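You operate a simulated robot arm through the tools that you are given. There is no shell and no other tool.

Carry out the task below with a simulated two-armed robot. There is one attempt and no reset: what you move stays moved.

## Task
Line the swift up with the yellow mark, lock it and open it to the skein.
Fine: free the swift wing nut, slide the foot till its pointer meets the mark, tighten the nut; lever out till the skein hangs taut. Where these are worked on the way, their far stop is far enough and under half their travel is too little: swift wing nut.

The check looks at the end state, three seconds after you hand in, the way a careful person would. Anything else that was tipped, shoved, dropped, spilled or broken makes it a failure.

## Robot
Two 7-joint arms with two-finger parallel grippers on one trunk that stands fixed in place. Base frame: the origin is at the foot of the trunk, x ahead of it, y to its left, z up. Readings come in mm, rad, newtons and seconds.
The left shoulder is at [191, 171, 1070], the right one opposite. With the tool pointing down near the work surface each hand reaches from about 100 to 440 mm from the base axis, measured 20 degrees to its own side. Payload 4.4 kg a hand.
Tool frame (each hand has its own): the origin (TCP) lies between the finger pads and is the grasp point; the fingertips stand 23 mm ahead of it; z points along the fingers, y is the line along which they close. Largest opening 94 mm; finger width 38, thickness 10; the body of the gripper, 54 by 96 mm, starts 39 mm behind the TCP.
Orientation is that of the tool frame in the base frame, as a unit quaternion [x, y, z, w]. With the fingers straight down and closing along the base's y, the tool's x points along the base's -x, its y along +y and its z along -z.

## Interface
- The arms move only by the tool play_rows. It takes "left_commands", "right_commands" or both (then of equal length, played together; a hand with none holds still); each is a list of rows, each a list of 7 numbers: the finger opening in mm, from 0 to 94, then the shift along the tool's x, y, z in mm, then the turn, a rotation vector about the tool's x, y, z in rad. In form: [[claw, dx, dy, dz, rx, ry, rz], ...]. A call has 1 to 20 rows; each row is the pose to reach, as a shift and turn from the pose commanded when the call began, along the tool's axes at that moment. Each row takes 0.2 s and may step no farther than 50 mm and 0.15 rad from the row before; otherwise, or with a gripper value out of range, the whole call is refused. A pose out of reach is approached as far as the arm can. The call stops where the force on the tool passes 40 N (or 10 N more than at its start, if that is more) or the arm is blocked; 0.2 s more then pass. The fingers move at their own pace (about 72 mm/s each) and stop on an object; they squeeze with about 29 N. The grip force told is the motor's: it shows also when the fingers shut on nothing. Time passes only in rows, and 0.2 s behind the last, so rows that repeat a pose let the fingers close. The reply holds the time, the measured pose of the TCP, the force on the tool along the base axes, the opening and the grip force, in the units named above and with some noise, with the torque about the TCP (base axes, N m) and any sound that the robot's microphone picked up.
- Cameras (640 x 400 px; columns grow to the right, rows downward): "scene" is now at [327.8, -8.6, 1196.3]; the picture's right is [-0.09, -1.00, 0.00], its down [-0.61, 0.05, -0.79] and it looks along [0.79, -0.07, -0.61] (base axes); focal length 214 px, centre (320, 200). "left" rides on the left gripper at [86, -16, -75] in its tool frame; the picture's right is [0.18, 0.98, 0.00], its down [-0.58, 0.11, -0.81] and it looks along [-0.79, 0.15, 0.59] (tool axes); focal length 243 px, centre (320, 200). "right" rides on the right gripper at [86, 16, -75] in its tool frame; the picture's right is [-0.18, 0.98, 0.00], its down [-0.58, -0.11, -0.81] and it looks along [-0.79, -0.15, 0.59] (tool axes); focal length 243 px, centre (320, 200). There is no depth. A picture from a camera that has moved, and an enlarged one, comes with that camera's place and axes in the base frame and with its lens.
- grab_frame(camera): a new picture of that camera. The clock stands still meanwhile.
- lift_body(by): slides the trunk up (or, below 0, down) by that many mm; the arms and the scene camera ride with it, the base frame stays. It gives what a move gives, with no picture.
- head_to(pan, tilt): turns the head with the scene camera to pan (to the left, within 1.396 rad either way) and tilt (down, from -0.506 to 1.204), counted from straight ahead of the robot. It gives what a move gives.
- zoom(camera, box): a new picture of the part [left, top, right, bottom] of that camera's present view, enlarged. The clock stands still meanwhile.
- job_done(): hands the job in; it is judged then, once.

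Nothing tells you positions but the pictures and the camera data. Unless the task says otherwise, let go and move clear before handing in.

The tools are called after "Emit:" as a command line: name --argument value ..., lists and objects as JSON in quotes. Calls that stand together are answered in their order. play_rows: Moves the arms, as the interface text tells. Its arguments: {"type":"object","properties":{"left_commands":{"type":"array"},"right_commands":{"type":"array"}},"required":[]} The other tools are called the same way: lift_body (by) slides the trunk up or down; head_to (pan, tilt) turns the head that bears the scene camera; grab_frame (camera) takes a picture; zoom (camera, box) takes an enlarged picture of a part of a camera's view; job_done () hands the job in.

At the start:

```text
clock: 0.0
left_tcp_pos: [471.6, 128.8, 1010.8]
left_tool_rot: [-0.001, 1.0, -0.001, 0.0]
left_wrist_force: [0.3, -0.7, -0.9]
left_moment: [-0.03, -0.01, -0.01]
left_width: 93.7
left_grasp_force: 0.1
right_tcp_pos: [495.6, -307.5, 1069.2]
right_tool_rot: [0.001, 1.0, 0.0, -0.001]
right_wrist_force: [-0.7, -0.4, -0.3]
right_moment: [-0.02, -0.02, 0.0]
right_width: 93.9
right_grasp_force: 0.1
trunk travel left (down, up): [-90.0, 299.0]
head pan, tilt: [-0.087, 0.656]
```

scene: 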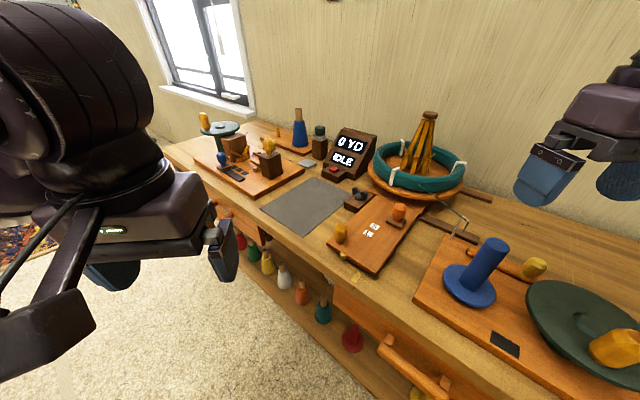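
right: 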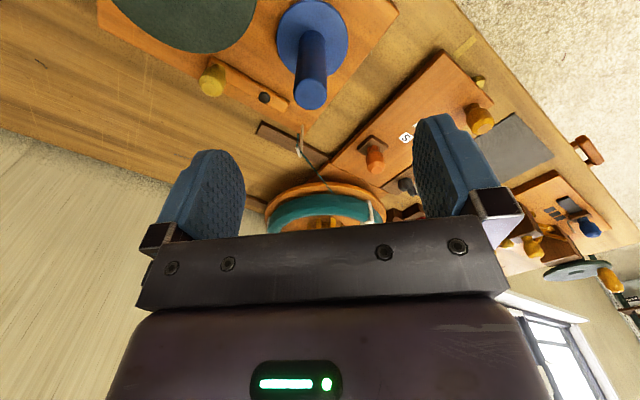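
left: 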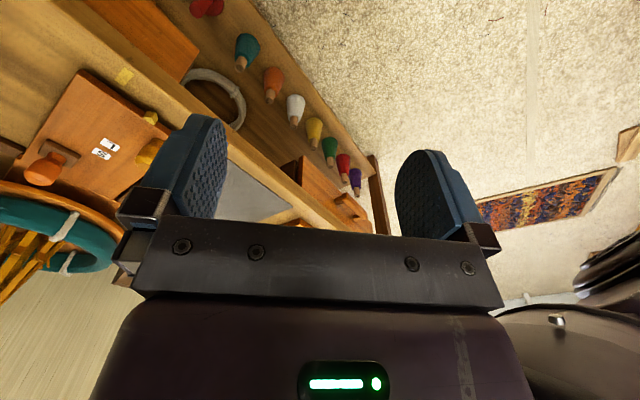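

I see a bench with a yarn winder on the right, a swift with a teal skein in the middle on a wooden foot plate with a yellow mark, and other tools. I'll take close-ups first to find the wing nut, pointer, mark and lever.

Emit:
zoom --camera "scene" --box '[310, 100, 510, 290]'

Emit:
zoom --camera "right" --box '[240, 40, 520, 240]'

Emit:
zoom --camera "left" --box '[0, 50, 200, 280]'

```text
2.11 times, centred on (410, 195) of scene
camera zoom: at [327.8, -8.6, 1196.3], right [-0.09, -1.0, 0.0], down [-0.61, 0.05, -0.79], along [0.79, -0.07, -0.61], focal length 452 px, centre (130, 210)
```

zoom: 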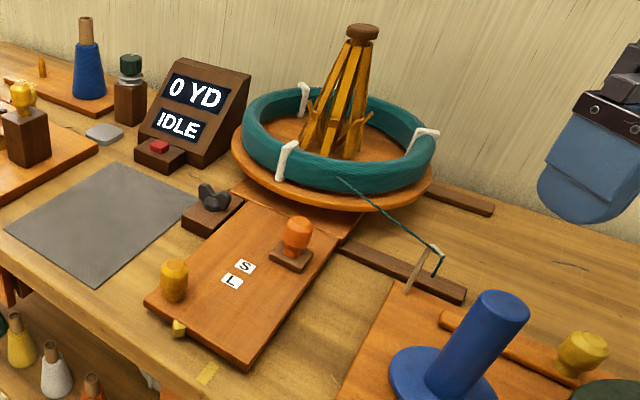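

```text
2.00 times, centred on (380, 140) of right
camera zoom: at [407.5, -292.7, 1144.1], right [0.18, 0.98, 0.0], down [0.58, -0.11, 0.81], along [0.79, -0.15, -0.59], focal length 485 px, centre (200, 320)
```

zoom: 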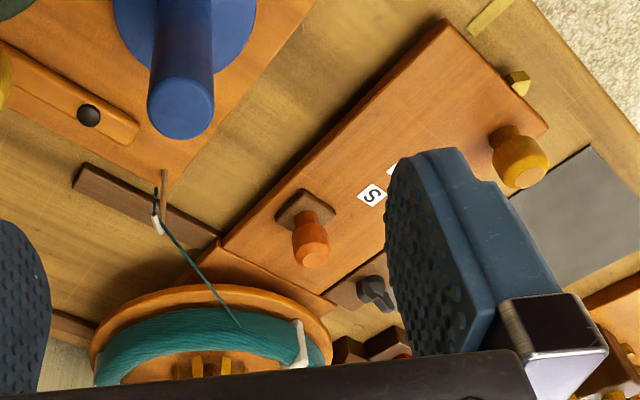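

```text
1.74 times, centred on (100, 165) of left
camera zoom: at [385.9, 112.6, 1086.4], right [-0.18, 0.98, 0.0], down [0.58, 0.11, 0.81], along [0.79, 0.15, -0.59], focal length 422 px, centre (703, 261)
```

zoom: 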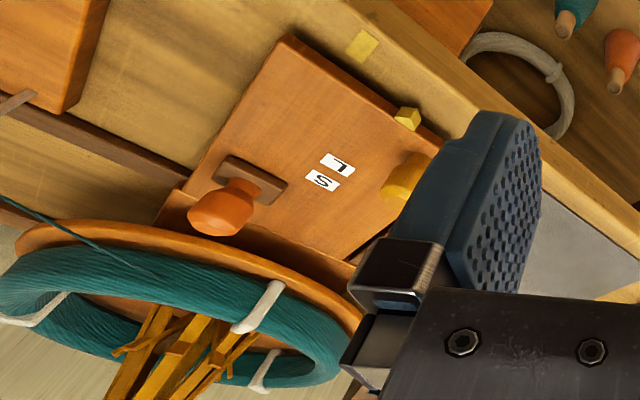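

The swift foot board sits around (725, -190, 788), with rails running diagonally to the right and towards me. I'll enlarge the details to see the wing nut, knobs, pointer and mark.

Emit:
zoom --camera "scene" --box '[350, 175, 430, 225]'

Emit:
zoom --camera "scene" --box '[320, 210, 420, 290]'

Emit:
zoom --camera "scene" --box '[360, 95, 500, 200]'

Emit:
zoom --camera "right" --box '[340, 40, 500, 140]'

Emit:
zoom --camera "right" --box '[240, 120, 440, 240]'

```text
8.00 times, centred on (390, 200) of scene
camera zoom: at [327.8, -8.6, 1196.3], right [-0.09, -1.0, 0.0], down [-0.61, 0.05, -0.79], along [0.79, -0.07, -0.61], focal length 1716 px, centre (-240, 200)
```

zoom: 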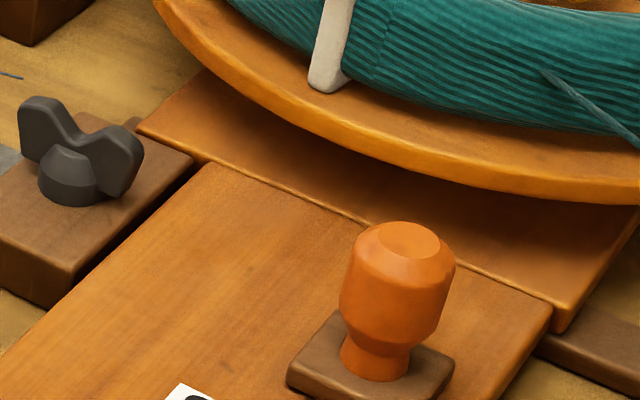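

```text
5.00 times, centred on (370, 250) of scene
camera zoom: at [327.8, -8.6, 1196.3], right [-0.09, -1.0, 0.0], down [-0.61, 0.05, -0.79], along [0.79, -0.07, -0.61], focal length 1072 px, centre (70, -50)
```

zoom: 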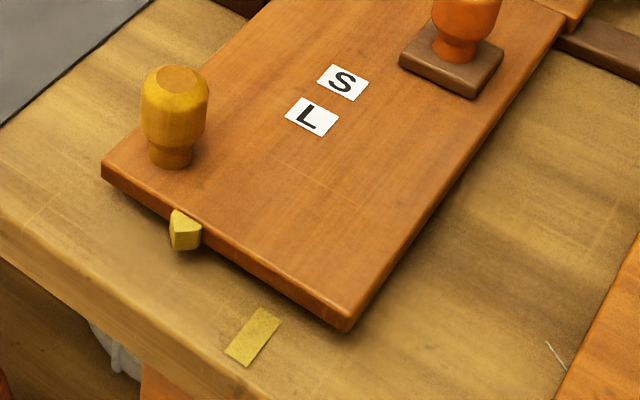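

```text
3.81 times, centred on (430, 148) of scene
camera zoom: at [327.8, -8.6, 1196.3], right [-0.09, -1.0, 0.0], down [-0.61, 0.05, -0.79], along [0.79, -0.07, -0.61], focal length 817 px, centre (-99, 400)
```

zoom: 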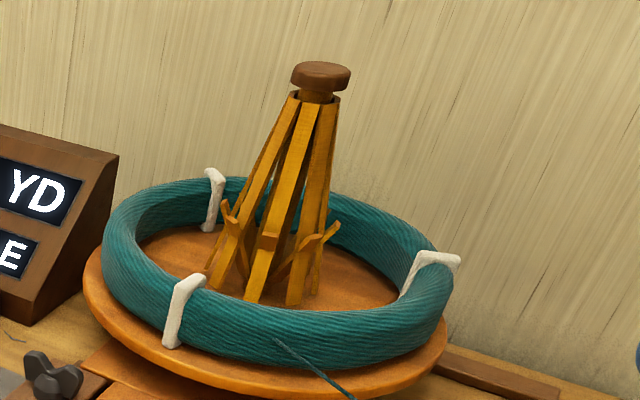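

```text
4.00 times, centred on (420, 90) of right
camera zoom: at [407.5, -292.7, 1144.1], right [0.18, 0.98, 0.0], down [0.58, -0.11, 0.81], along [0.79, -0.15, -0.59], focal length 970 px, centre (-80, 640)
```

zoom: 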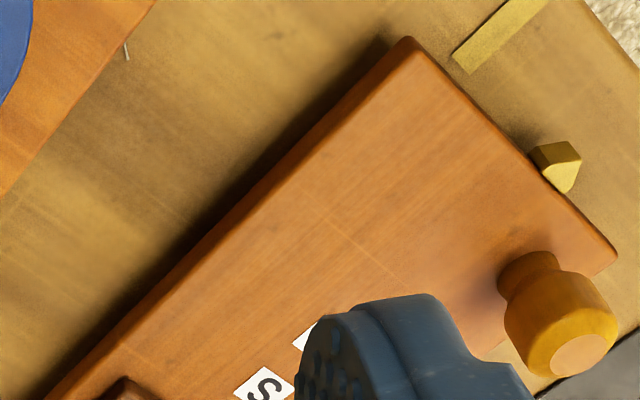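

```text
3.20 times, centred on (340, 180) of right
camera zoom: at [407.5, -292.7, 1144.1], right [0.18, 0.98, 0.0], down [0.58, -0.11, 0.81], along [0.79, -0.15, -0.59], focal length 776 px, centre (256, 264)
```

zoom: 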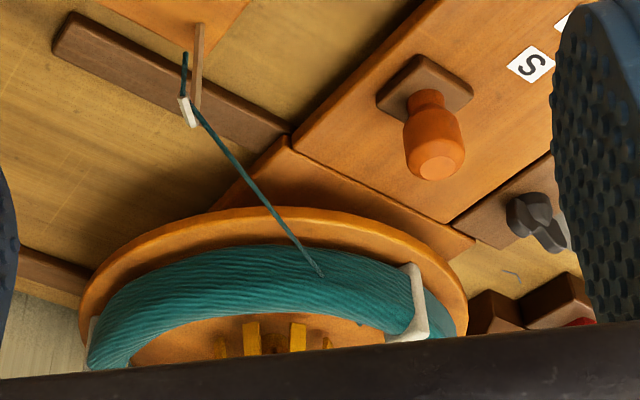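

The yellow knob looks like the foot's handle, with the yellow pointer on the foot's front edge and the mark on the bench about 50 mm to its right. The orange knob on the dark sled should be the swift's opening lever, beside the S/L labels. I'll bring the right hand forward at a safe height for a closer view and to test reach.

Emit:
play_rows --right_commands '[[94, -40, 15, 10, 0, 0, 0], [94, -80, 30, 20, 0, 0, 0], [94, -120, 45, 30, 0, 0, 0], [94, -160, 60, 40, 0, 0, 0]]'

Emit:
grab_frame --camera "right"

Emit:
grab_frame --camera "scene"

```text
clock: 1.0
left_tcp_pos: [472.0, 128.7, 1011.3]
left_tool_rot: [0.0, 1.0, 0.0, -0.001]
left_wrist_force: [-0.2, -0.8, -0.5]
left_moment: [0.02, 0.03, -0.01]
left_width: 94.1
left_grasp_force: 0.0
right_tcp_pos: [657.0, -248.8, 1026.9]
right_tool_rot: [0.0, 1.0, 0.0, -0.001]
right_wrist_force: [0.9, -0.2, -0.4]
right_moment: [0.0, 0.02, 0.02]
right_width: 94.1
right_grasp_force: 0.2
trunk travel left (down, up): [-90.0, 299.0]
head pan, tilt: [-0.087, 0.656]
```

```text
taken
camera right: at [569.7, -233.7, 1103.0], right [0.18, 0.98, 0.0], down [0.58, -0.11, 0.81], along [0.79, -0.15, -0.59], focal length 243 px, centre (320, 200)
```

right: 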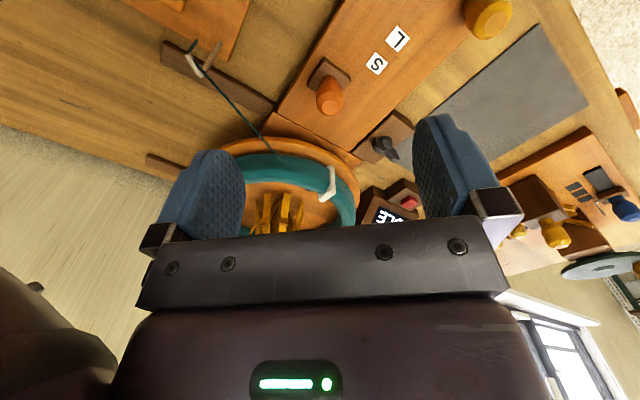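

```text
taken
camera scene: at [328.4, -8.8, 1195.9], right [-0.09, -1.0, 0.0], down [-0.61, 0.05, -0.79], along [0.79, -0.07, -0.61], focal length 214 px, centre (320, 200)
```

scene: 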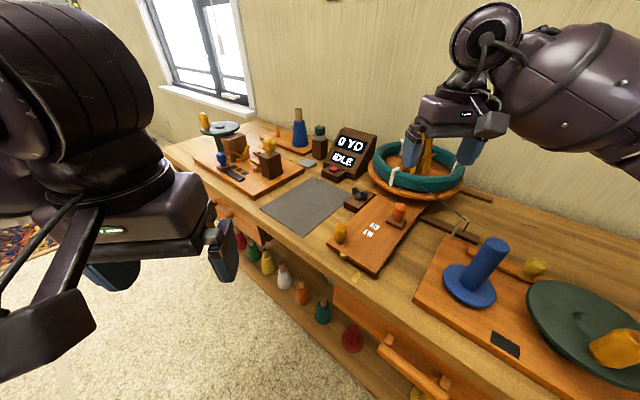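

The right hand moved to (657, -249, 1027) and the view is closer. I'll enlarge parts of it to triangulate the nut, knobs, pointer and mark.

Emit:
zoom --camera "right" --box '[260, 0, 420, 100]'

Emit:
zoom --camera "right" --box '[340, 80, 436, 180]'

Emit:
zoom --camera "right" --box '[220, 110, 400, 240]'

Emit:
zoom --camera "scene" --box '[325, 180, 425, 280]'

```text
4.00 times, centred on (340, 50) of right
camera zoom: at [569.7, -233.7, 1103.0], right [0.18, 0.98, 0.0], down [0.58, -0.11, 0.81], along [0.79, -0.15, -0.59], focal length 970 px, centre (240, 800)
```

zoom: 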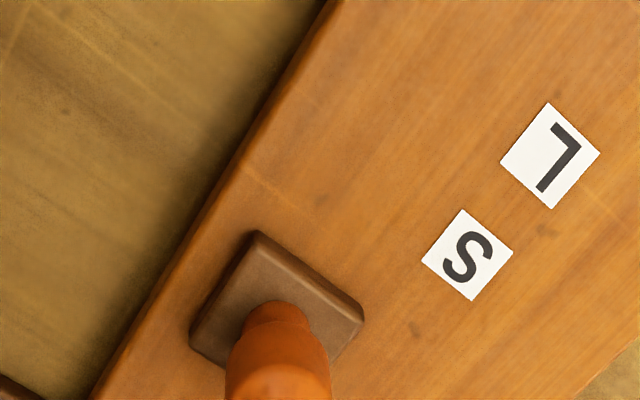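

```text
4.00 times, centred on (388, 130) of right
camera zoom: at [569.7, -233.7, 1103.0], right [0.18, 0.98, 0.0], down [0.58, -0.11, 0.81], along [0.79, -0.15, -0.59], focal length 970 px, centre (48, 480)
```

zoom: 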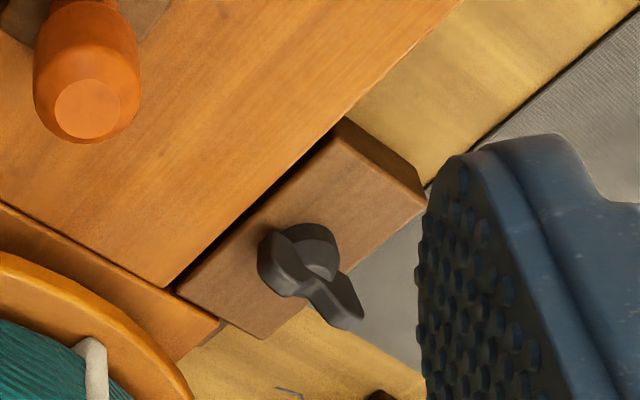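

```text
3.08 times, centred on (310, 175) of right
camera zoom: at [569.7, -233.7, 1103.0], right [0.18, 0.98, 0.0], down [0.58, -0.11, 0.81], along [0.79, -0.15, -0.59], focal length 746 px, centre (351, 277)
```

zoom: 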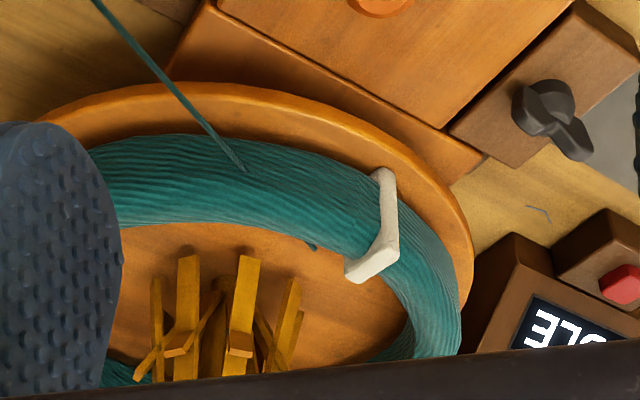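

```text
4.00 times, centred on (375, 230) of scene
camera zoom: at [328.4, -8.8, 1195.9], right [-0.09, -1.0, 0.0], down [-0.61, 0.05, -0.79], along [0.79, -0.07, -0.61], focal length 858 px, centre (100, 80)
```

zoom: 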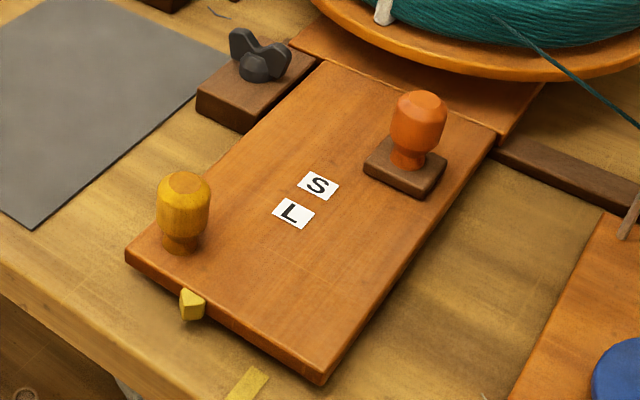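

From two cameras I get: wing nut hub about (836, -177), wings spread along the rail direction with tops at z≈825; yellow knob (684, -92), top 843; orange knob (740, -253); bench about z 763; foot slide direction about (-0.715, -0.70). Next I'll turn the right hand so its fingers close across the wings and bring it above the nut.

Emit:
play_rows --right_commands '[[94, -30, 12, 18, 0, 0, -0.129], [94, -60, 24, 36, 0, 0, -0.258], [94, -90, 36, 54, 0, 0, -0.387], [94, -120, 48, 72, 0, 0, -0.516], [94, -150, 60, 90, 0, 0, -0.645], [94, -180, 72, 108, 0, 0, -0.774], [94, -180, 72, 108, 0, 0, -0.774]]'

Emit:
grab_frame --camera "right"

Emit:
grab_frame --camera "scene"

```text
clock: 2.6
left_tcp_pos: [472.9, 128.8, 1011.0]
left_tool_rot: [0.0, 1.0, 0.0, 0.0]
left_wrist_force: [0.0, -0.6, -0.7]
left_moment: [-0.02, 0.02, -0.03]
left_width: 94.1
left_grasp_force: 0.1
right_tcp_pos: [804.8, -195.2, 937.2]
right_tool_rot: [-0.334, 0.942, -0.008, 0.011]
right_wrist_force: [0.1, 0.2, -0.4]
right_moment: [0.02, -0.01, -0.01]
right_width: 94.1
right_grasp_force: 0.0
right hand out of reach, approached as far as the arm can: row 6, 7
trunk travel left (down, up): [-90.0, 299.0]
head pan, tilt: [-0.087, 0.656]
```

```text
taken
camera right: at [723.6, -238.2, 1009.8], right [-0.48, 0.88, -0.02], down [0.5, 0.29, 0.82], along [0.72, 0.38, -0.58], focal length 243 px, centre (320, 200)
```

right: 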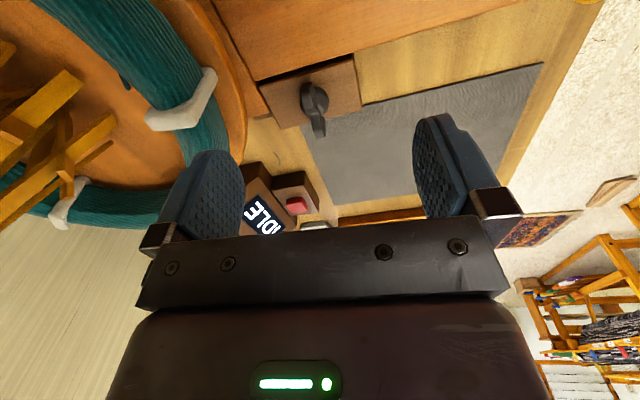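

```text
taken
camera scene: at [328.5, -8.6, 1196.2], right [-0.09, -1.0, 0.0], down [-0.61, 0.05, -0.79], along [0.79, -0.07, -0.61], focal length 214 px, centre (320, 200)
```

scene: 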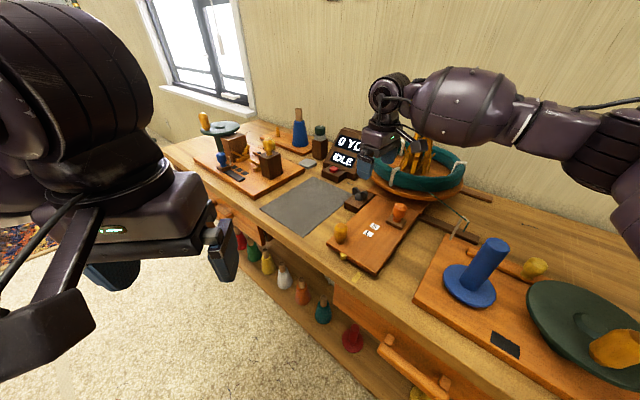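

The arm runs out of straight-down reach at about x 805, so the nut will need a slight forward tilt. First I'll pull back a bit and test in free air how far the wrist can turn counter-clockwise.

Emit:
play_rows --right_commands '[[94, 23, 19, -15, 0, 0, 0], [94, 46, 38, -30, 0, 0, 0], [94, 46, 38, -30, 0, 0, -0.14], [94, 46, 38, -30, 0, 0, -0.28], [94, 46, 38, -30, 0, 0, -0.42], [94, 46, 38, -30, 0, 0, -0.56], [94, 46, 38, -30, 0, 0, -0.7], [94, 46, 38, -30, 0, 0, -0.84], [94, 46, 38, -30, 0, 0, -0.98], [94, 46, 38, -30, 0, 0, -1.12], [94, 46, 38, -30, 0, 0, -1.26], [94, 46, 38, -30, 0, 0, -1.4], [94, 46, 38, -30, 0, 0, -1.54], [94, 46, 38, -30, 0, 0, -1.68]]'

```text
clock: 5.6
left_tcp_pos: [471.6, 127.9, 1012.1]
left_tool_rot: [0.0, 1.0, 0.002, 0.0]
left_wrist_force: [-0.8, -0.4, -0.2]
left_moment: [0.06, -0.01, -0.01]
left_width: 94.0
left_grasp_force: 0.0
right_tcp_pos: [492.5, -52.6, 845.7]
right_tool_rot: [0.912, -0.407, 0.034, -0.029]
right_wrist_force: [0.2, -0.5, -1.0]
right_moment: [0.01, 0.02, -0.03]
right_width: 94.0
right_grasp_force: 0.0
right hand out of reach, approached as far as the arm can: row 4, 5, 6, 7, 8, 9, 10, 11, 12, 13, 14
trunk travel left (down, up): [-90.0, 299.0]
head pan, tilt: [-0.087, 0.656]
```

The out-of-reach approach swung the hand far off, to (492, -53, 846), so I must avoid unreachable poses. I'll check that nothing was disturbed.

Emit:
grab_frame --camera "scene"

Emit:
grab_frame --camera "right"

Emit:
grab_frame --camera "left"

```text
taken
camera scene: at [328.0, -9.9, 1196.3], right [-0.09, -1.0, 0.0], down [-0.61, 0.05, -0.79], along [0.79, -0.07, -0.61], focal length 214 px, centre (320, 200)
```

scene: 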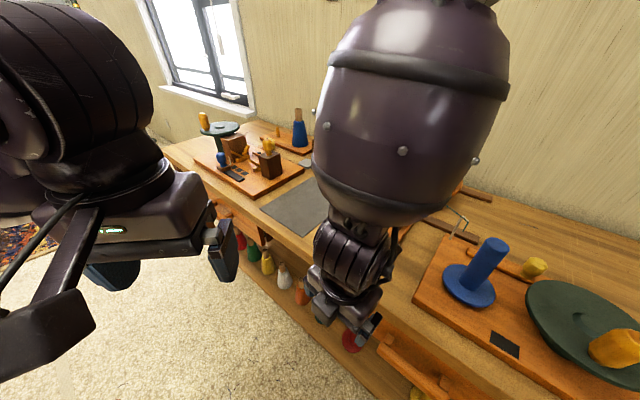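

```text
taken
camera right: at [531.0, -131.4, 920.8], right [-0.85, -0.52, -0.09], down [-0.38, 0.48, 0.79], along [-0.37, 0.7, -0.61], focal length 243 px, centre (320, 200)
```

right: 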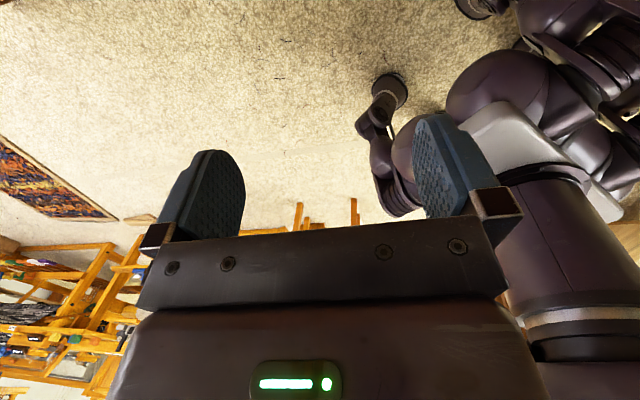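

```text
taken
camera left: at [386.0, 111.4, 1086.5], right [-0.18, 0.98, 0.0], down [0.58, 0.11, 0.81], along [0.79, 0.15, -0.59], focal length 243 px, centre (320, 200)
```

left: 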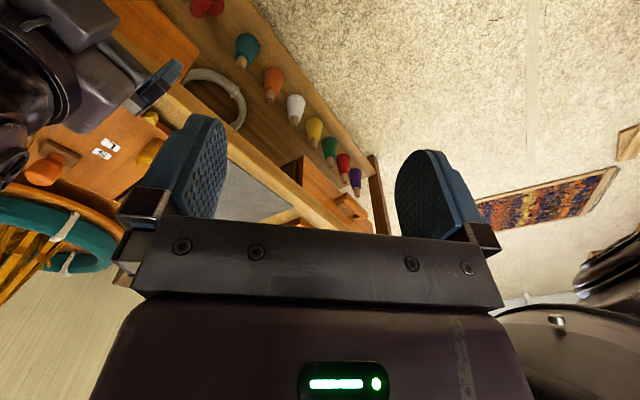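

Nothing seems to have been touched: forces are near zero and the board looks unchanged. I'll send one zero-shift row to learn what pose the commands now count from.

Emit:
play_rows --right_commands '[[94, 0, 0, 0, 0, 0, 0]]'

```text
clock: 6.0
left_tcp_pos: [471.5, 129.1, 1011.0]
left_tool_rot: [0.0, 1.0, 0.0, -0.001]
left_wrist_force: [-0.5, 0.4, 0.2]
left_moment: [-0.02, 0.01, 0.01]
left_width: 93.8
left_grasp_force: 0.2
right_tcp_pos: [494.1, -52.8, 846.2]
right_tool_rot: [0.912, -0.408, 0.034, -0.029]
right_wrist_force: [0.3, -0.1, -0.1]
right_moment: [0.0, 0.0, -0.05]
right_width: 94.4
right_grasp_force: 0.1
trunk travel left (down, up): [-90.0, 299.0]
head pan, tilt: [-0.087, 0.656]
```

Commands count from the pose actually reached. I'll lift the right hand, turn the wrist back and return to a safe spot above the board.

Emit:
play_rows --right_commands '[[94, 0, 0, -40, 0, 0, 0], [94, 0, 0, -80, 0, 0, 0], [94, 0, 0, -120, 0, 0, 0], [94, 0, 0, -160, 0, 0, 0], [94, 20, 0, -160, 0, 0, 0.14], [94, 40, 0, -160, 0, 0, 0.28], [94, 60, 0, -160, 0, 0, 0.42], [94, 80, 0, -160, 0, 0, 0.56], [94, 100, 0, -160, 0, 0, 0.7]]'

```text
clock: 8.0
left_tcp_pos: [472.4, 128.1, 1011.5]
left_tool_rot: [-0.001, 1.0, 0.0, 0.0]
left_wrist_force: [0.0, 0.1, -0.6]
left_moment: [-0.01, 0.01, 0.0]
left_width: 94.1
left_grasp_force: 0.1
right_tcp_pos: [505.3, -123.4, 966.2]
right_tool_rot: [0.713, -0.697, 0.049, -0.063]
right_wrist_force: [-0.5, 0.1, -0.3]
right_moment: [-0.02, 0.02, 0.0]
right_width: 94.1
right_grasp_force: 0.1
right hand out of reach, approached as far as the arm can: row 1, 2, 3, 4, 5, 6, 7, 8, 9
trunk travel left (down, up): [-90.0, 299.0]
head pan, tilt: [-0.087, 0.656]
```

Emit:
play_rows --right_commands '[[94, 0, 0, 0, 0, 0, 0.14], [94, 10, 0, 0, 0, 0, 0.28], [94, 20, 0, 0, 0, 0, 0.42], [94, 30, 0, 0, 0, 0, 0.56], [94, 40, 0, 0, 0, 0, 0.7], [94, 50, 0, 0, 0, 0, 0.84], [94, 60, 0, 0, 0, 0, 0.98]]'

```text
clock: 9.6
left_tcp_pos: [470.9, 128.2, 1012.1]
left_tool_rot: [0.0, 1.0, -0.001, 0.001]
left_wrist_force: [-0.2, -0.5, -0.2]
left_moment: [0.05, -0.02, -0.01]
left_width: 94.0
left_grasp_force: 0.0
right_tcp_pos: [523.1, -184.8, 964.8]
right_tool_rot: [-0.302, 0.95, -0.014, 0.079]
right_wrist_force: [-0.5, 0.7, 0.6]
right_moment: [-0.03, -0.03, 0.0]
right_width: 94.0
right_grasp_force: 0.0
right hand out of reach, approached as far as the arm can: row 2, 3, 4, 5, 6, 7
trunk travel left (down, up): [-90.0, 299.0]
head pan, tilt: [-0.087, 0.656]
```

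Emit:
play_rows --right_commands '[[94, 0, 0, 0, -0.045, 0.065, 0], [94, 0, 0, 0, -0.091, 0.129, 0], [94, 0, 0, 0, -0.091, 0.129, 0.1], [94, 0, 0, 0, -0.091, 0.129, 0.2]]'

Emit:
grab_frame --camera "scene"

```text
clock: 10.6
left_tcp_pos: [470.8, 129.2, 1012.0]
left_tool_rot: [-0.001, 1.0, -0.001, 0.0]
left_wrist_force: [-0.1, 0.1, 1.1]
left_moment: [-0.03, 0.0, -0.01]
left_width: 93.8
left_grasp_force: 0.0
right_tcp_pos: [523.0, -183.2, 964.9]
right_tool_rot: [-0.206, 0.978, 0.017, 0.005]
right_wrist_force: [0.5, 0.7, 0.3]
right_moment: [-0.01, 0.0, 0.0]
right_width: 94.4
right_grasp_force: 0.0
trunk travel left (down, up): [-90.0, 299.0]
head pan, tilt: [-0.087, 0.656]
```

```text
taken
camera scene: at [328.1, -8.9, 1196.1], right [-0.09, -1.0, 0.0], down [-0.61, 0.05, -0.79], along [0.79, -0.07, -0.61], focal length 214 px, centre (320, 200)
```

scene: 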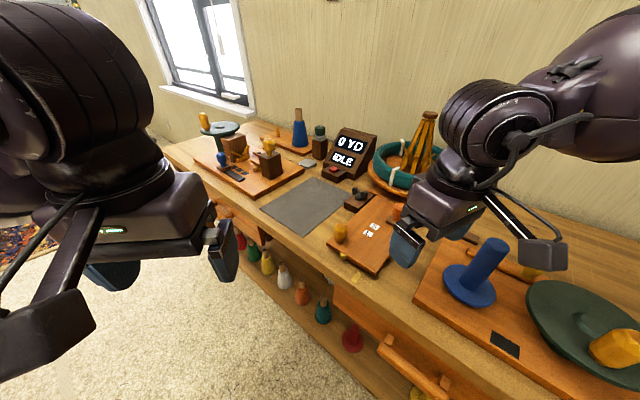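

The right arm is back in a good configuration at (523, -183, 965). I'll move out to about (760, -190, 960) and test the wrist turn in small calls, stopping at the first sign of a limit.

Emit:
play_rows --right_commands '[[94, -36, -16, 0, 0, 0, 0], [94, -72, -32, 0, 0, 0, 0], [94, -108, -48, 0, 0, 0, 0], [94, -144, -64, 0, 0, 0, 0], [94, -180, -80, 0, 0, 0, 0], [94, -216, -96, 0, 0, 0, 0]]'

```text
clock: 12.0
left_tcp_pos: [472.0, 128.5, 1011.1]
left_tool_rot: [0.0, 1.0, 0.0, -0.001]
left_wrist_force: [0.9, -0.1, 0.4]
left_moment: [-0.02, -0.01, 0.0]
left_width: 94.3
left_grasp_force: 0.0
right_tcp_pos: [759.5, -183.1, 965.1]
right_tool_rot: [-0.207, 0.978, 0.018, 0.004]
right_wrist_force: [-0.4, -0.2, 0.1]
right_moment: [-0.02, 0.01, 0.0]
right_width: 93.9
right_grasp_force: 0.0
trunk travel left (down, up): [-90.0, 299.0]
head pan, tilt: [-0.087, 0.656]
```

Emit:
play_rows --right_commands '[[94, 0, 0, 0, 0, 0, -0.14], [94, 0, 0, 0, 0, 0, -0.28], [94, 0, 0, 0, 0, 0, -0.42], [94, 0, 0, 0, 0, 0, -0.56], [94, 0, 0, 0, 0, 0, -0.6]]'

```text
clock: 13.2
left_tcp_pos: [472.3, 128.8, 1011.1]
left_tool_rot: [0.0, 1.0, -0.001, 0.0]
left_wrist_force: [0.3, 0.5, 0.1]
left_moment: [-0.01, -0.01, 0.0]
left_width: 94.0
left_grasp_force: 0.0
right_tcp_pos: [758.5, -182.9, 965.9]
right_tool_rot: [-0.399, 0.917, 0.016, 0.008]
right_wrist_force: [0.9, -0.2, -0.7]
right_moment: [-0.01, 0.0, 0.02]
right_width: 94.2
right_grasp_force: 0.0
right hand out of reach, approached as far as the arm can: row 3, 4, 5
trunk travel left (down, up): [-90.0, 299.0]
head pan, tilt: [-0.087, 0.656]
```

The counter-clockwise wrist limit here is about -0.82 rad. Now I'll test the other direction.

Emit:
play_rows --right_commands '[[94, 0, 0, 0, 0, 0, 0.14], [94, 0, 0, 0, 0, 0, 0.28], [94, 0, 0, 0, 0, 0, 0.42], [94, 0, 0, 0, 0, 0, 0.56], [94, 0, 0, 0, 0, 0, 0.7], [94, 0, 0, 0, 0, 0, 0.84], [94, 0, 0, 0, 0, 0, 0.98], [94, 0, 0, 0, 0, 0, 1.12], [94, 0, 0, 0, 0, 0, 1.26], [94, 0, 0, 0, 0, 0, 1.4], [94, 0, 0, 0, 0, 0, 1.54]]'

```text
clock: 15.6
left_tcp_pos: [471.9, 129.2, 1010.5]
left_tool_rot: [0.001, 1.0, 0.0, -0.001]
left_wrist_force: [-0.4, 0.6, 0.3]
left_moment: [0.02, -0.01, 0.01]
left_width: 94.0
left_grasp_force: 0.1
right_tcp_pos: [760.7, -182.3, 966.6]
right_tool_rot: [0.354, 0.935, 0.017, -0.004]
right_wrist_force: [0.7, -0.2, -0.6]
right_moment: [0.0, 0.02, 0.0]
right_width: 94.1
right_grasp_force: 0.1
trunk travel left (down, up): [-90.0, 299.0]
head pan, tilt: [-0.087, 0.656]
```

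Emit:
play_rows --right_commands '[[94, 0, 0, 0, 0, 0, 0.14], [94, 0, 0, 0, 0, 0, 0.28], [94, 0, 0, 0, 0, 0, 0.42], [94, 0, 0, 0, 0, 0, 0.56]]'

```text
clock: 16.6
left_tcp_pos: [471.3, 129.7, 1011.3]
left_tool_rot: [0.0, 1.0, -0.001, 0.0]
left_wrist_force: [-0.7, -0.4, 1.3]
left_moment: [0.0, 0.01, 0.0]
left_width: 94.0
left_grasp_force: 0.1
right_tcp_pos: [760.1, -184.0, 966.0]
right_tool_rot: [0.598, 0.801, 0.015, -0.009]
right_wrist_force: [-0.6, -0.4, -0.6]
right_moment: [0.0, -0.03, -0.02]
right_width: 93.8
right_grasp_force: 0.1
trunk travel left (down, up): [-90.0, 299.0]
head pan, tilt: [-0.087, 0.656]
```

Emit:
play_rows --right_commands '[[94, 0, 0, 0, 0, 0, 0.14], [94, 0, 0, 0, 0, 0, 0.28], [94, 0, 0, 0, 0, 0, 0.42], [94, 0, 0, 0, 0, 0, 0.56]]'

```text
clock: 17.6
left_tcp_pos: [471.9, 128.7, 1011.7]
left_tool_rot: [0.0, 1.0, 0.0, 0.0]
left_wrist_force: [-0.4, -0.3, -0.6]
left_moment: [-0.01, 0.02, -0.08]
left_width: 93.8
left_grasp_force: 0.0
right_tcp_pos: [759.5, -183.9, 965.7]
right_tool_rot: [0.796, 0.604, 0.011, -0.013]
right_wrist_force: [-0.2, 0.4, 0.7]
right_moment: [0.0, 0.01, -0.02]
right_width: 94.1
right_grasp_force: 0.0
trunk travel left (down, up): [-90.0, 299.0]
head pan, tilt: [-0.087, 0.656]
```

Emit:
play_rows --right_commands '[[94, 0, 0, 0, 0, 0, 0.14], [94, 0, 0, 0, 0, 0, 0.28], [94, 0, 0, 0, 0, 0, 0.42], [94, 0, 0, 0, 0, 0, 0.56]]'

```text
clock: 18.6
left_tcp_pos: [471.7, 128.7, 1011.6]
left_tool_rot: [0.0, 1.0, 0.0, 0.001]
left_wrist_force: [0.5, 0.7, -0.5]
left_moment: [0.01, -0.02, -0.01]
left_width: 93.9
left_grasp_force: 0.2
right_tcp_pos: [759.8, -182.5, 965.1]
right_tool_rot: [0.932, 0.361, 0.007, -0.015]
right_wrist_force: [-0.1, 0.5, 0.9]
right_moment: [-0.02, -0.03, 0.0]
right_width: 94.0
right_grasp_force: 0.0
trunk travel left (down, up): [-90.0, 299.0]
head pan, tilt: [-0.087, 0.656]
```

Emit:
play_rows --right_commands '[[94, 0, 0, 0, 0, 0, 0.14], [94, 0, 0, 0, 0, 0, 0.28], [94, 0, 0, 0, 0, 0, 0.42], [94, 0, 0, 0, 0, 0, 0.56]]'

Emit:
grab_frame --camera "right"

Emit:
grab_frame --camera "scene"

```text
clock: 19.6
left_tcp_pos: [471.6, 129.3, 1010.8]
left_tool_rot: [0.001, 1.0, 0.0, 0.0]
left_wrist_force: [-1.0, 0.0, 0.0]
left_moment: [0.02, -0.01, -0.02]
left_width: 93.8
left_grasp_force: 0.1
right_tcp_pos: [759.8, -182.7, 965.1]
right_tool_rot: [0.996, 0.089, 0.003, -0.018]
right_wrist_force: [0.1, 1.5, 0.7]
right_moment: [-0.03, -0.03, 0.01]
right_width: 94.2
right_grasp_force: 0.0
trunk travel left (down, up): [-90.0, 299.0]
head pan, tilt: [-0.087, 0.656]
```

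```text
taken
camera right: at [846.9, -187.3, 1040.1], right [-0.01, -1.0, -0.04], down [-0.59, -0.02, 0.8], along [-0.8, 0.03, -0.59], focal length 243 px, centre (320, 200)
```

right: 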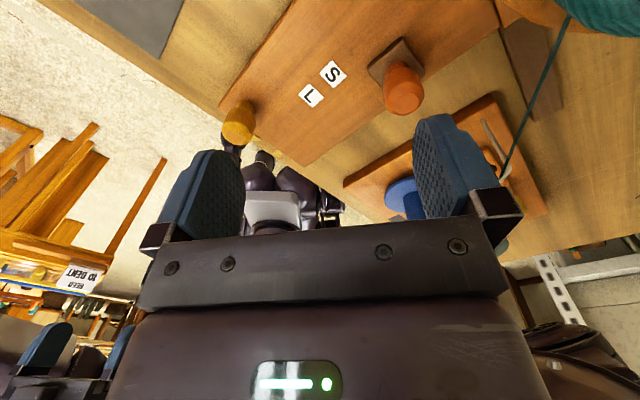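

```text
taken
camera scene: at [327.9, -8.6, 1196.3], right [-0.09, -1.0, 0.0], down [-0.61, 0.05, -0.79], along [0.79, -0.07, -0.61], focal length 214 px, centre (320, 200)
```

scene: 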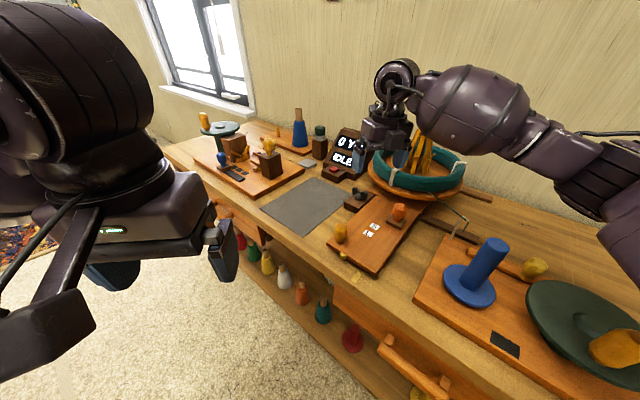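

The wrist reaches from about -0.82 to at least +2.96 rad here, so starting the nut grip near +2.37 rad leaves a full half-turn counter-clockwise. I'll turn to that angle, then add the forward tilt.

Emit:
play_rows --right_commands '[[94, 0, 0, 0, 0, 0, -0.148], [94, 0, 0, 0, 0, 0, -0.296], [94, 0, 0, 0, 0, 0, -0.444], [94, 0, 0, 0, 0, 0, -0.593]]'

```text
clock: 20.6
left_tcp_pos: [472.1, 128.5, 1011.0]
left_tool_rot: [0.0, 1.0, 0.0, 0.0]
left_wrist_force: [0.3, -0.4, -0.3]
left_moment: [-0.03, 0.04, 0.0]
left_width: 94.0
left_grasp_force: 0.0
right_tcp_pos: [761.6, -181.2, 965.1]
right_tool_rot: [0.926, 0.378, 0.008, -0.016]
right_wrist_force: [0.9, -0.4, 0.0]
right_moment: [0.0, 0.03, 0.02]
right_width: 93.8
right_grasp_force: 0.0
trunk travel left (down, up): [-90.0, 299.0]
head pan, tilt: [-0.087, 0.656]
```

Emit:
play_rows --right_commands '[[94, 0, 0, 0, -0.08, 0.06, 0], [94, 0, 0, 0, -0.165, 0.118, 0], [94, 15, 12, 12, -0.165, 0.118, 0], [94, 30, 24, 25, -0.165, 0.118, 0]]'

Emit:
grab_frame --camera "right"

```text
clock: 21.6
left_tcp_pos: [472.5, 130.0, 1010.9]
left_tool_rot: [0.0, 1.0, 0.0, 0.0]
left_wrist_force: [-0.9, 0.4, -0.6]
left_moment: [-0.01, 0.04, 0.01]
left_width: 93.9
left_grasp_force: 0.1
right_tcp_pos: [797.3, -178.7, 939.9]
right_tool_rot: [0.922, 0.374, 0.094, 0.039]
right_wrist_force: [0.8, 0.8, 0.6]
right_moment: [-0.01, 0.01, 0.04]
right_width: 94.0
right_grasp_force: 0.0
trunk travel left (down, up): [-90.0, 299.0]
head pan, tilt: [-0.087, 0.656]
```

```text
taken
camera right: at [853.4, -130.9, 1027.9], right [0.54, -0.83, 0.11], down [-0.65, -0.33, 0.69], along [-0.54, -0.45, -0.71], focal length 243 px, centre (320, 200)
```

right: 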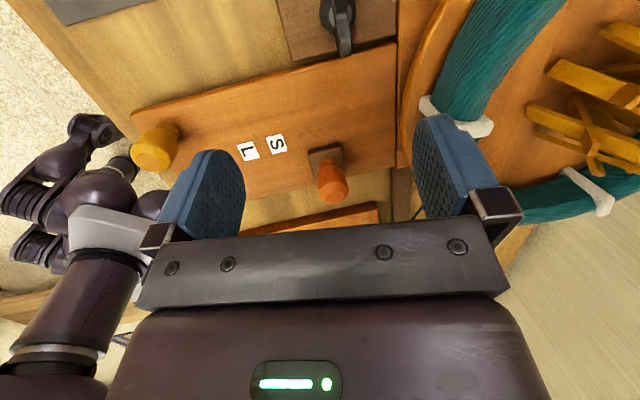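

Emit:
zoom --camera "right" --box '[260, 0, 420, 100]'

Emit:
zoom --camera "scene" --box '[330, 170, 400, 220]'

```text
4.00 times, centred on (340, 50) of right
camera zoom: at [853.4, -130.9, 1027.9], right [0.54, -0.83, 0.11], down [-0.65, -0.33, 0.69], along [-0.54, -0.45, -0.71], focal length 970 px, centre (240, 800)
```

zoom: 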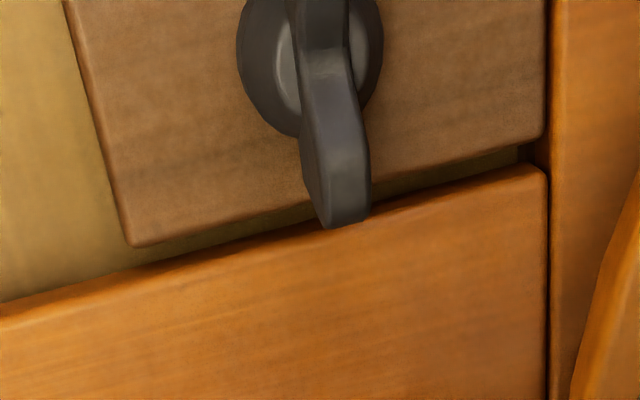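

```text
8.00 times, centred on (365, 195) of scene
camera zoom: at [328.2, -8.7, 1196.1], right [-0.09, -1.0, 0.0], down [-0.61, 0.05, -0.79], along [0.79, -0.07, -0.61], focal length 1716 px, centre (-40, 240)
```

zoom: 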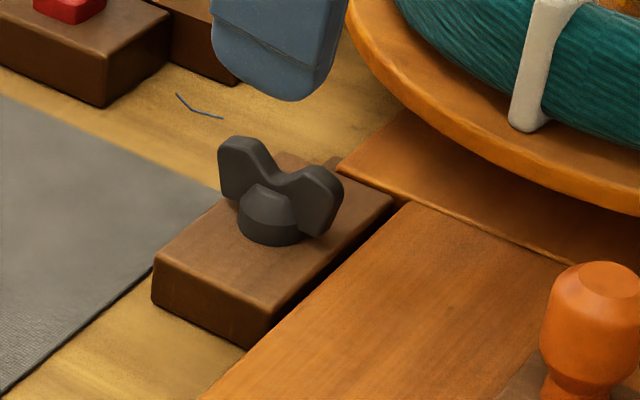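

The enlarged views put the nut's axis nearer (849, -177), block top about z 789 and wing tops about z 827, with the wings spanning about 60 mm along the rail direction. I'll creep forward with the tilted hand to see whether this spot is reachable.

Emit:
play_rows --right_commands '[[94, 8.5, 7, 15, 0, 0, 0], [94, 17, 14, 30, 0, 0, 0]]'

```text
clock: 22.2
left_tcp_pos: [471.7, 129.7, 1011.3]
left_tool_rot: [-0.001, 1.0, 0.0, 0.0]
left_wrist_force: [-0.2, 0.3, 0.0]
left_moment: [0.03, -0.02, 0.03]
left_width: 93.9
left_grasp_force: 0.2
right_tcp_pos: [824.2, -175.2, 915.0]
right_tool_rot: [0.922, 0.373, 0.094, 0.037]
right_wrist_force: [-0.6, 0.2, -0.1]
right_moment: [0.01, 0.0, -0.02]
right_width: 93.9
right_grasp_force: 0.0
trunk travel left (down, up): [-90.0, 299.0]
head pan, tilt: [-0.087, 0.656]
```

Emit:
play_rows --right_commands '[[94, 7, 8, 12, 0, 0, 0], [94, 13.3, 15.7, 24.7, 0, 0, 0]]'

Emit:
grab_frame --camera "right"

Emit:
zoom --camera "scene" --box '[330, 140, 426, 220]'

```text
clock: 22.8
left_tcp_pos: [472.3, 129.5, 1012.8]
left_tool_rot: [0.0, 1.0, 0.0, 0.0]
left_wrist_force: [-1.1, 0.1, -0.1]
left_moment: [-0.02, 0.0, 0.04]
left_width: 93.8
left_grasp_force: 0.1
right_tcp_pos: [850.6, -178.0, 895.7]
right_tool_rot: [0.922, 0.374, 0.094, 0.038]
right_wrist_force: [-0.1, 0.0, 0.1]
right_moment: [-0.01, -0.01, -0.01]
right_width: 94.0
right_grasp_force: 0.0
trunk travel left (down, up): [-90.0, 299.0]
head pan, tilt: [-0.087, 0.656]
```

```text
taken
camera right: at [905.7, -130.1, 984.2], right [0.54, -0.83, 0.11], down [-0.65, -0.33, 0.69], along [-0.54, -0.45, -0.71], focal length 243 px, centre (320, 200)
```

right: 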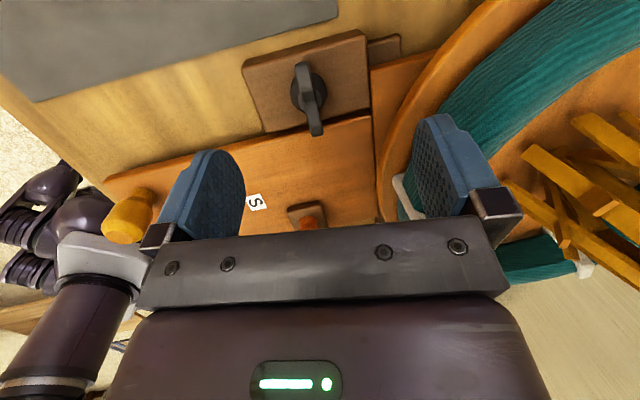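

```text
5.00 times, centred on (378, 180) of scene
camera zoom: at [328.0, -8.6, 1196.2], right [-0.09, -1.0, 0.0], down [-0.61, 0.05, -0.79], along [0.79, -0.07, -0.61], focal length 1072 px, centre (30, 300)
```

zoom: 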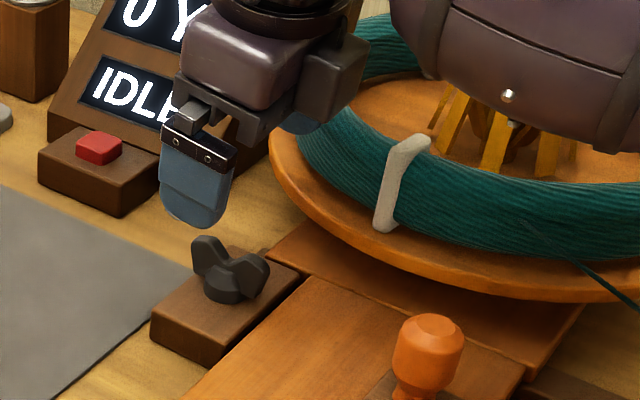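

The spot is reachable with this tilt. I'll enlarge the nut in the hand view to fix its axis and wing direction.

Emit:
zoom --camera "right" --box '[230, 20, 390, 150]'

```text
3.08 times, centred on (310, 85) of right
camera zoom: at [905.7, -130.1, 984.2], right [0.54, -0.83, 0.11], down [-0.65, -0.33, 0.69], along [-0.54, -0.45, -0.71], focal length 746 px, centre (351, 554)
```

zoom: 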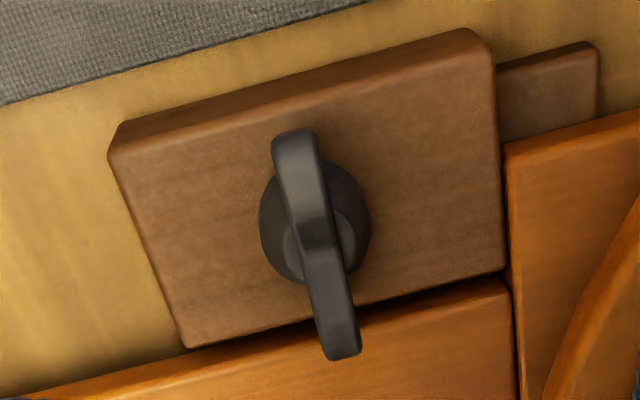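

Nut axis is at about (853, -178), wings pointing along azimuth 45°, about 9 mm thick, tops about z 827. I'll narrow the fingers to 50 mm and descend partway over the wings.

Emit:
play_rows --right_commands '[[50, 0, 0, 0, 0, 0, 0], [50, 0, 0, 0, 0, 0, 0], [50, -2.5, -2.5, 17.5, 0, 0, 0], [50, -5.6, -5.5, 39, 0, 0, 0]]'

Emit:
grab_frame --camera "right"

Emit:
zoom --camera "scene" --box '[330, 140, 426, 220]'

```text
clock: 23.8
left_tcp_pos: [473.1, 128.5, 1011.7]
left_tool_rot: [0.0, 1.0, 0.0, 0.0]
left_wrist_force: [-0.2, 0.1, 0.6]
left_moment: [0.02, -0.01, 0.03]
left_width: 94.1
left_grasp_force: 0.0
right_tcp_pos: [851.6, -178.1, 855.7]
right_tool_rot: [0.922, 0.374, 0.093, 0.038]
right_wrist_force: [-0.3, -0.5, 0.5]
right_moment: [0.01, 0.0, 0.02]
right_width: 50.0
right_grasp_force: 0.0
trunk travel left (down, up): [-90.0, 299.0]
head pan, tilt: [-0.087, 0.656]
```

```text
taken
camera right: at [905.8, -129.8, 942.7], right [0.54, -0.83, 0.11], down [-0.64, -0.33, 0.69], along [-0.54, -0.45, -0.71], focal length 243 px, centre (320, 200)
```

right: 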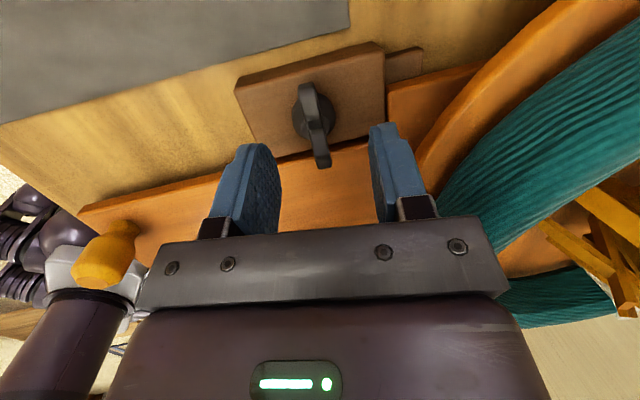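

```text
5.00 times, centred on (378, 180) of scene
camera zoom: at [328.2, -8.7, 1196.1], right [-0.09, -1.0, 0.0], down [-0.61, 0.05, -0.79], along [0.79, -0.07, -0.61], focal length 1072 px, centre (30, 300)
```

zoom: 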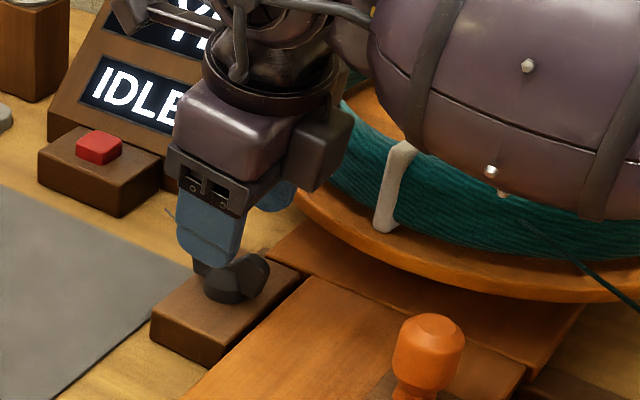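

The fingers straddle the wings well. I'll go down the last 30 mm and close gently.

Emit:
play_rows --right_commands '[[50, -2.2, -2.1, 15, 0, 0, 0], [50, -4.3, -4.3, 29.6, 0, 0, 0], [50, -4.3, -4.3, 29.6, 0, 0, 0]]'

Emit:
grab_frame --camera "right"

Emit:
zoom --camera "scene" --box '[330, 150, 410, 220]'

```text
clock: 24.6
left_tcp_pos: [471.8, 128.6, 1010.3]
left_tool_rot: [0.0, 1.0, 0.0, 0.0]
left_wrist_force: [-0.3, 0.2, -0.2]
left_moment: [0.01, 0.01, 0.0]
left_width: 93.9
left_grasp_force: 0.0
right_tcp_pos: [852.5, -176.9, 824.8]
right_tool_rot: [0.922, 0.374, 0.094, 0.038]
right_wrist_force: [-0.3, 0.0, 0.3]
right_moment: [0.01, 0.03, 0.01]
right_width: 50.0
right_grasp_force: 0.0
trunk travel left (down, up): [-90.0, 299.0]
head pan, tilt: [-0.087, 0.656]
```

```text
taken
camera right: at [906.5, -130.5, 912.9], right [0.54, -0.83, 0.11], down [-0.65, -0.33, 0.69], along [-0.54, -0.44, -0.72], focal length 243 px, centre (320, 200)
```

right: 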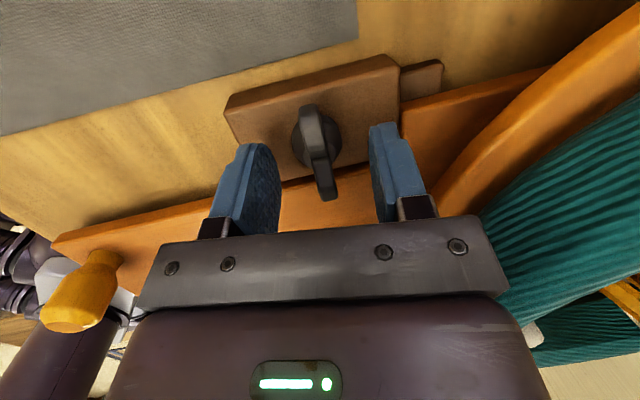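

```text
5.71 times, centred on (370, 185) of scene
camera zoom: at [327.7, -8.6, 1196.4], right [-0.09, -1.0, 0.0], down [-0.61, 0.05, -0.79], along [0.79, -0.07, -0.61], focal length 1226 px, centre (34, 286)
```

zoom: 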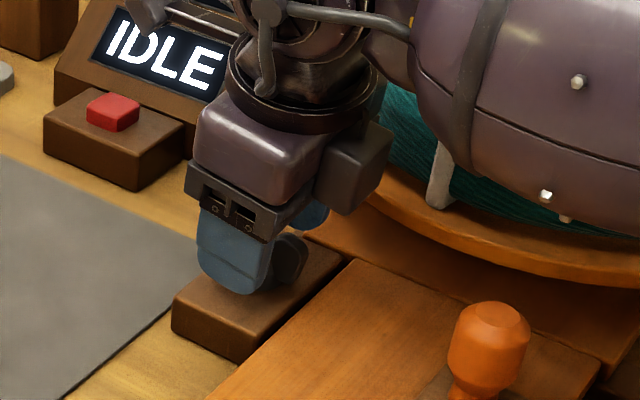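

Emit:
play_rows --right_commands '[[0, 0, 0, 0, 0, 0, 0], [0, 0, 0, 0, 0, 0, 0], [0, 0, 0, 0, 0, 0, 0]]'

Emit:
grab_frame --camera "right"

```text
clock: 25.4
left_tcp_pos: [472.7, 129.1, 1011.5]
left_tool_rot: [0.001, 1.0, 0.0, 0.0]
left_wrist_force: [0.9, 0.7, -1.2]
left_moment: [0.0, 0.01, 0.0]
left_width: 94.1
left_grasp_force: 0.1
right_tcp_pos: [851.6, -178.5, 824.5]
right_tool_rot: [0.922, 0.373, 0.094, 0.038]
right_wrist_force: [4.5, -4.1, 0.8]
right_moment: [0.21, 0.75, 1.35]
right_width: 12.9
right_grasp_force: 44.7
trunk travel left (down, up): [-90.0, 299.0]
head pan, tilt: [-0.087, 0.656]
```

```text
taken
camera right: at [906.8, -130.7, 912.8], right [0.54, -0.83, 0.11], down [-0.65, -0.33, 0.69], along [-0.54, -0.45, -0.71], focal length 243 px, centre (320, 200)
```

right: 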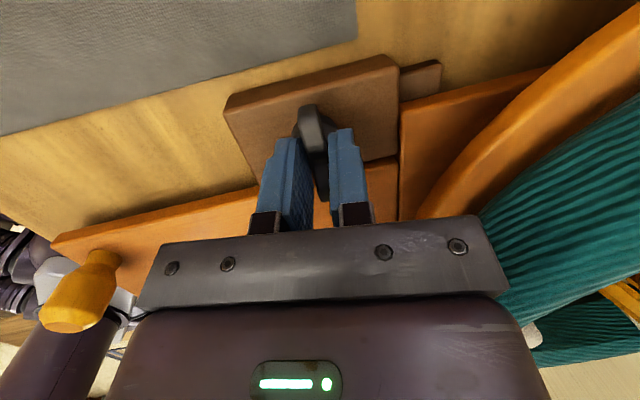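

The wings are gripped firmly (12.9 mm). I'll try a first small counter-clockwise turn to loosen and watch the torque.

Emit:
play_rows --right_commands '[[0, 0, 0, 0, 0, 0, -0.1], [0, 0, 0, 0, 0, 0, -0.2], [0, 0, 0, 0, 0, 0, -0.3]]'

Emit:
grab_frame --camera "right"

```text
clock: 26.2
left_tcp_pos: [471.6, 129.1, 1010.7]
left_tool_rot: [0.0, 1.0, 0.0, -0.001]
left_wrist_force: [-0.2, 0.3, -0.8]
left_moment: [0.04, -0.02, 0.01]
left_width: 93.9
left_grasp_force: 0.1
right_tcp_pos: [851.1, -177.1, 824.5]
right_tool_rot: [0.855, 0.508, 0.087, 0.051]
right_wrist_force: [1.3, -2.8, -1.8]
right_moment: [1.32, 0.17, -0.07]
right_width: 13.2
right_grasp_force: 45.1
trunk travel left (down, up): [-90.0, 299.0]
head pan, tilt: [-0.087, 0.656]
```

```text
taken
camera right: at [889.5, -110.9, 909.1], right [0.76, -0.63, 0.15], down [-0.53, -0.46, 0.71], along [-0.38, -0.62, -0.68], focal length 243 px, centre (320, 200)
```

right: 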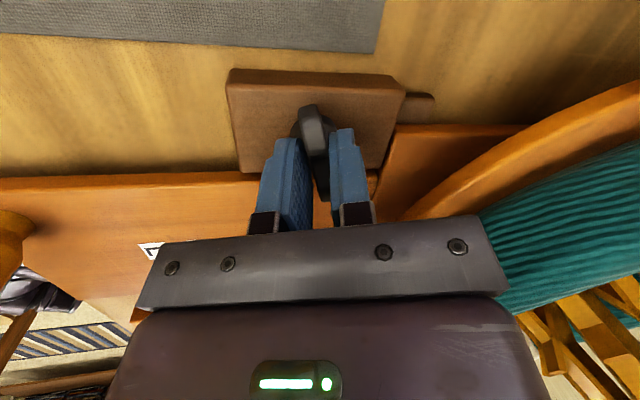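

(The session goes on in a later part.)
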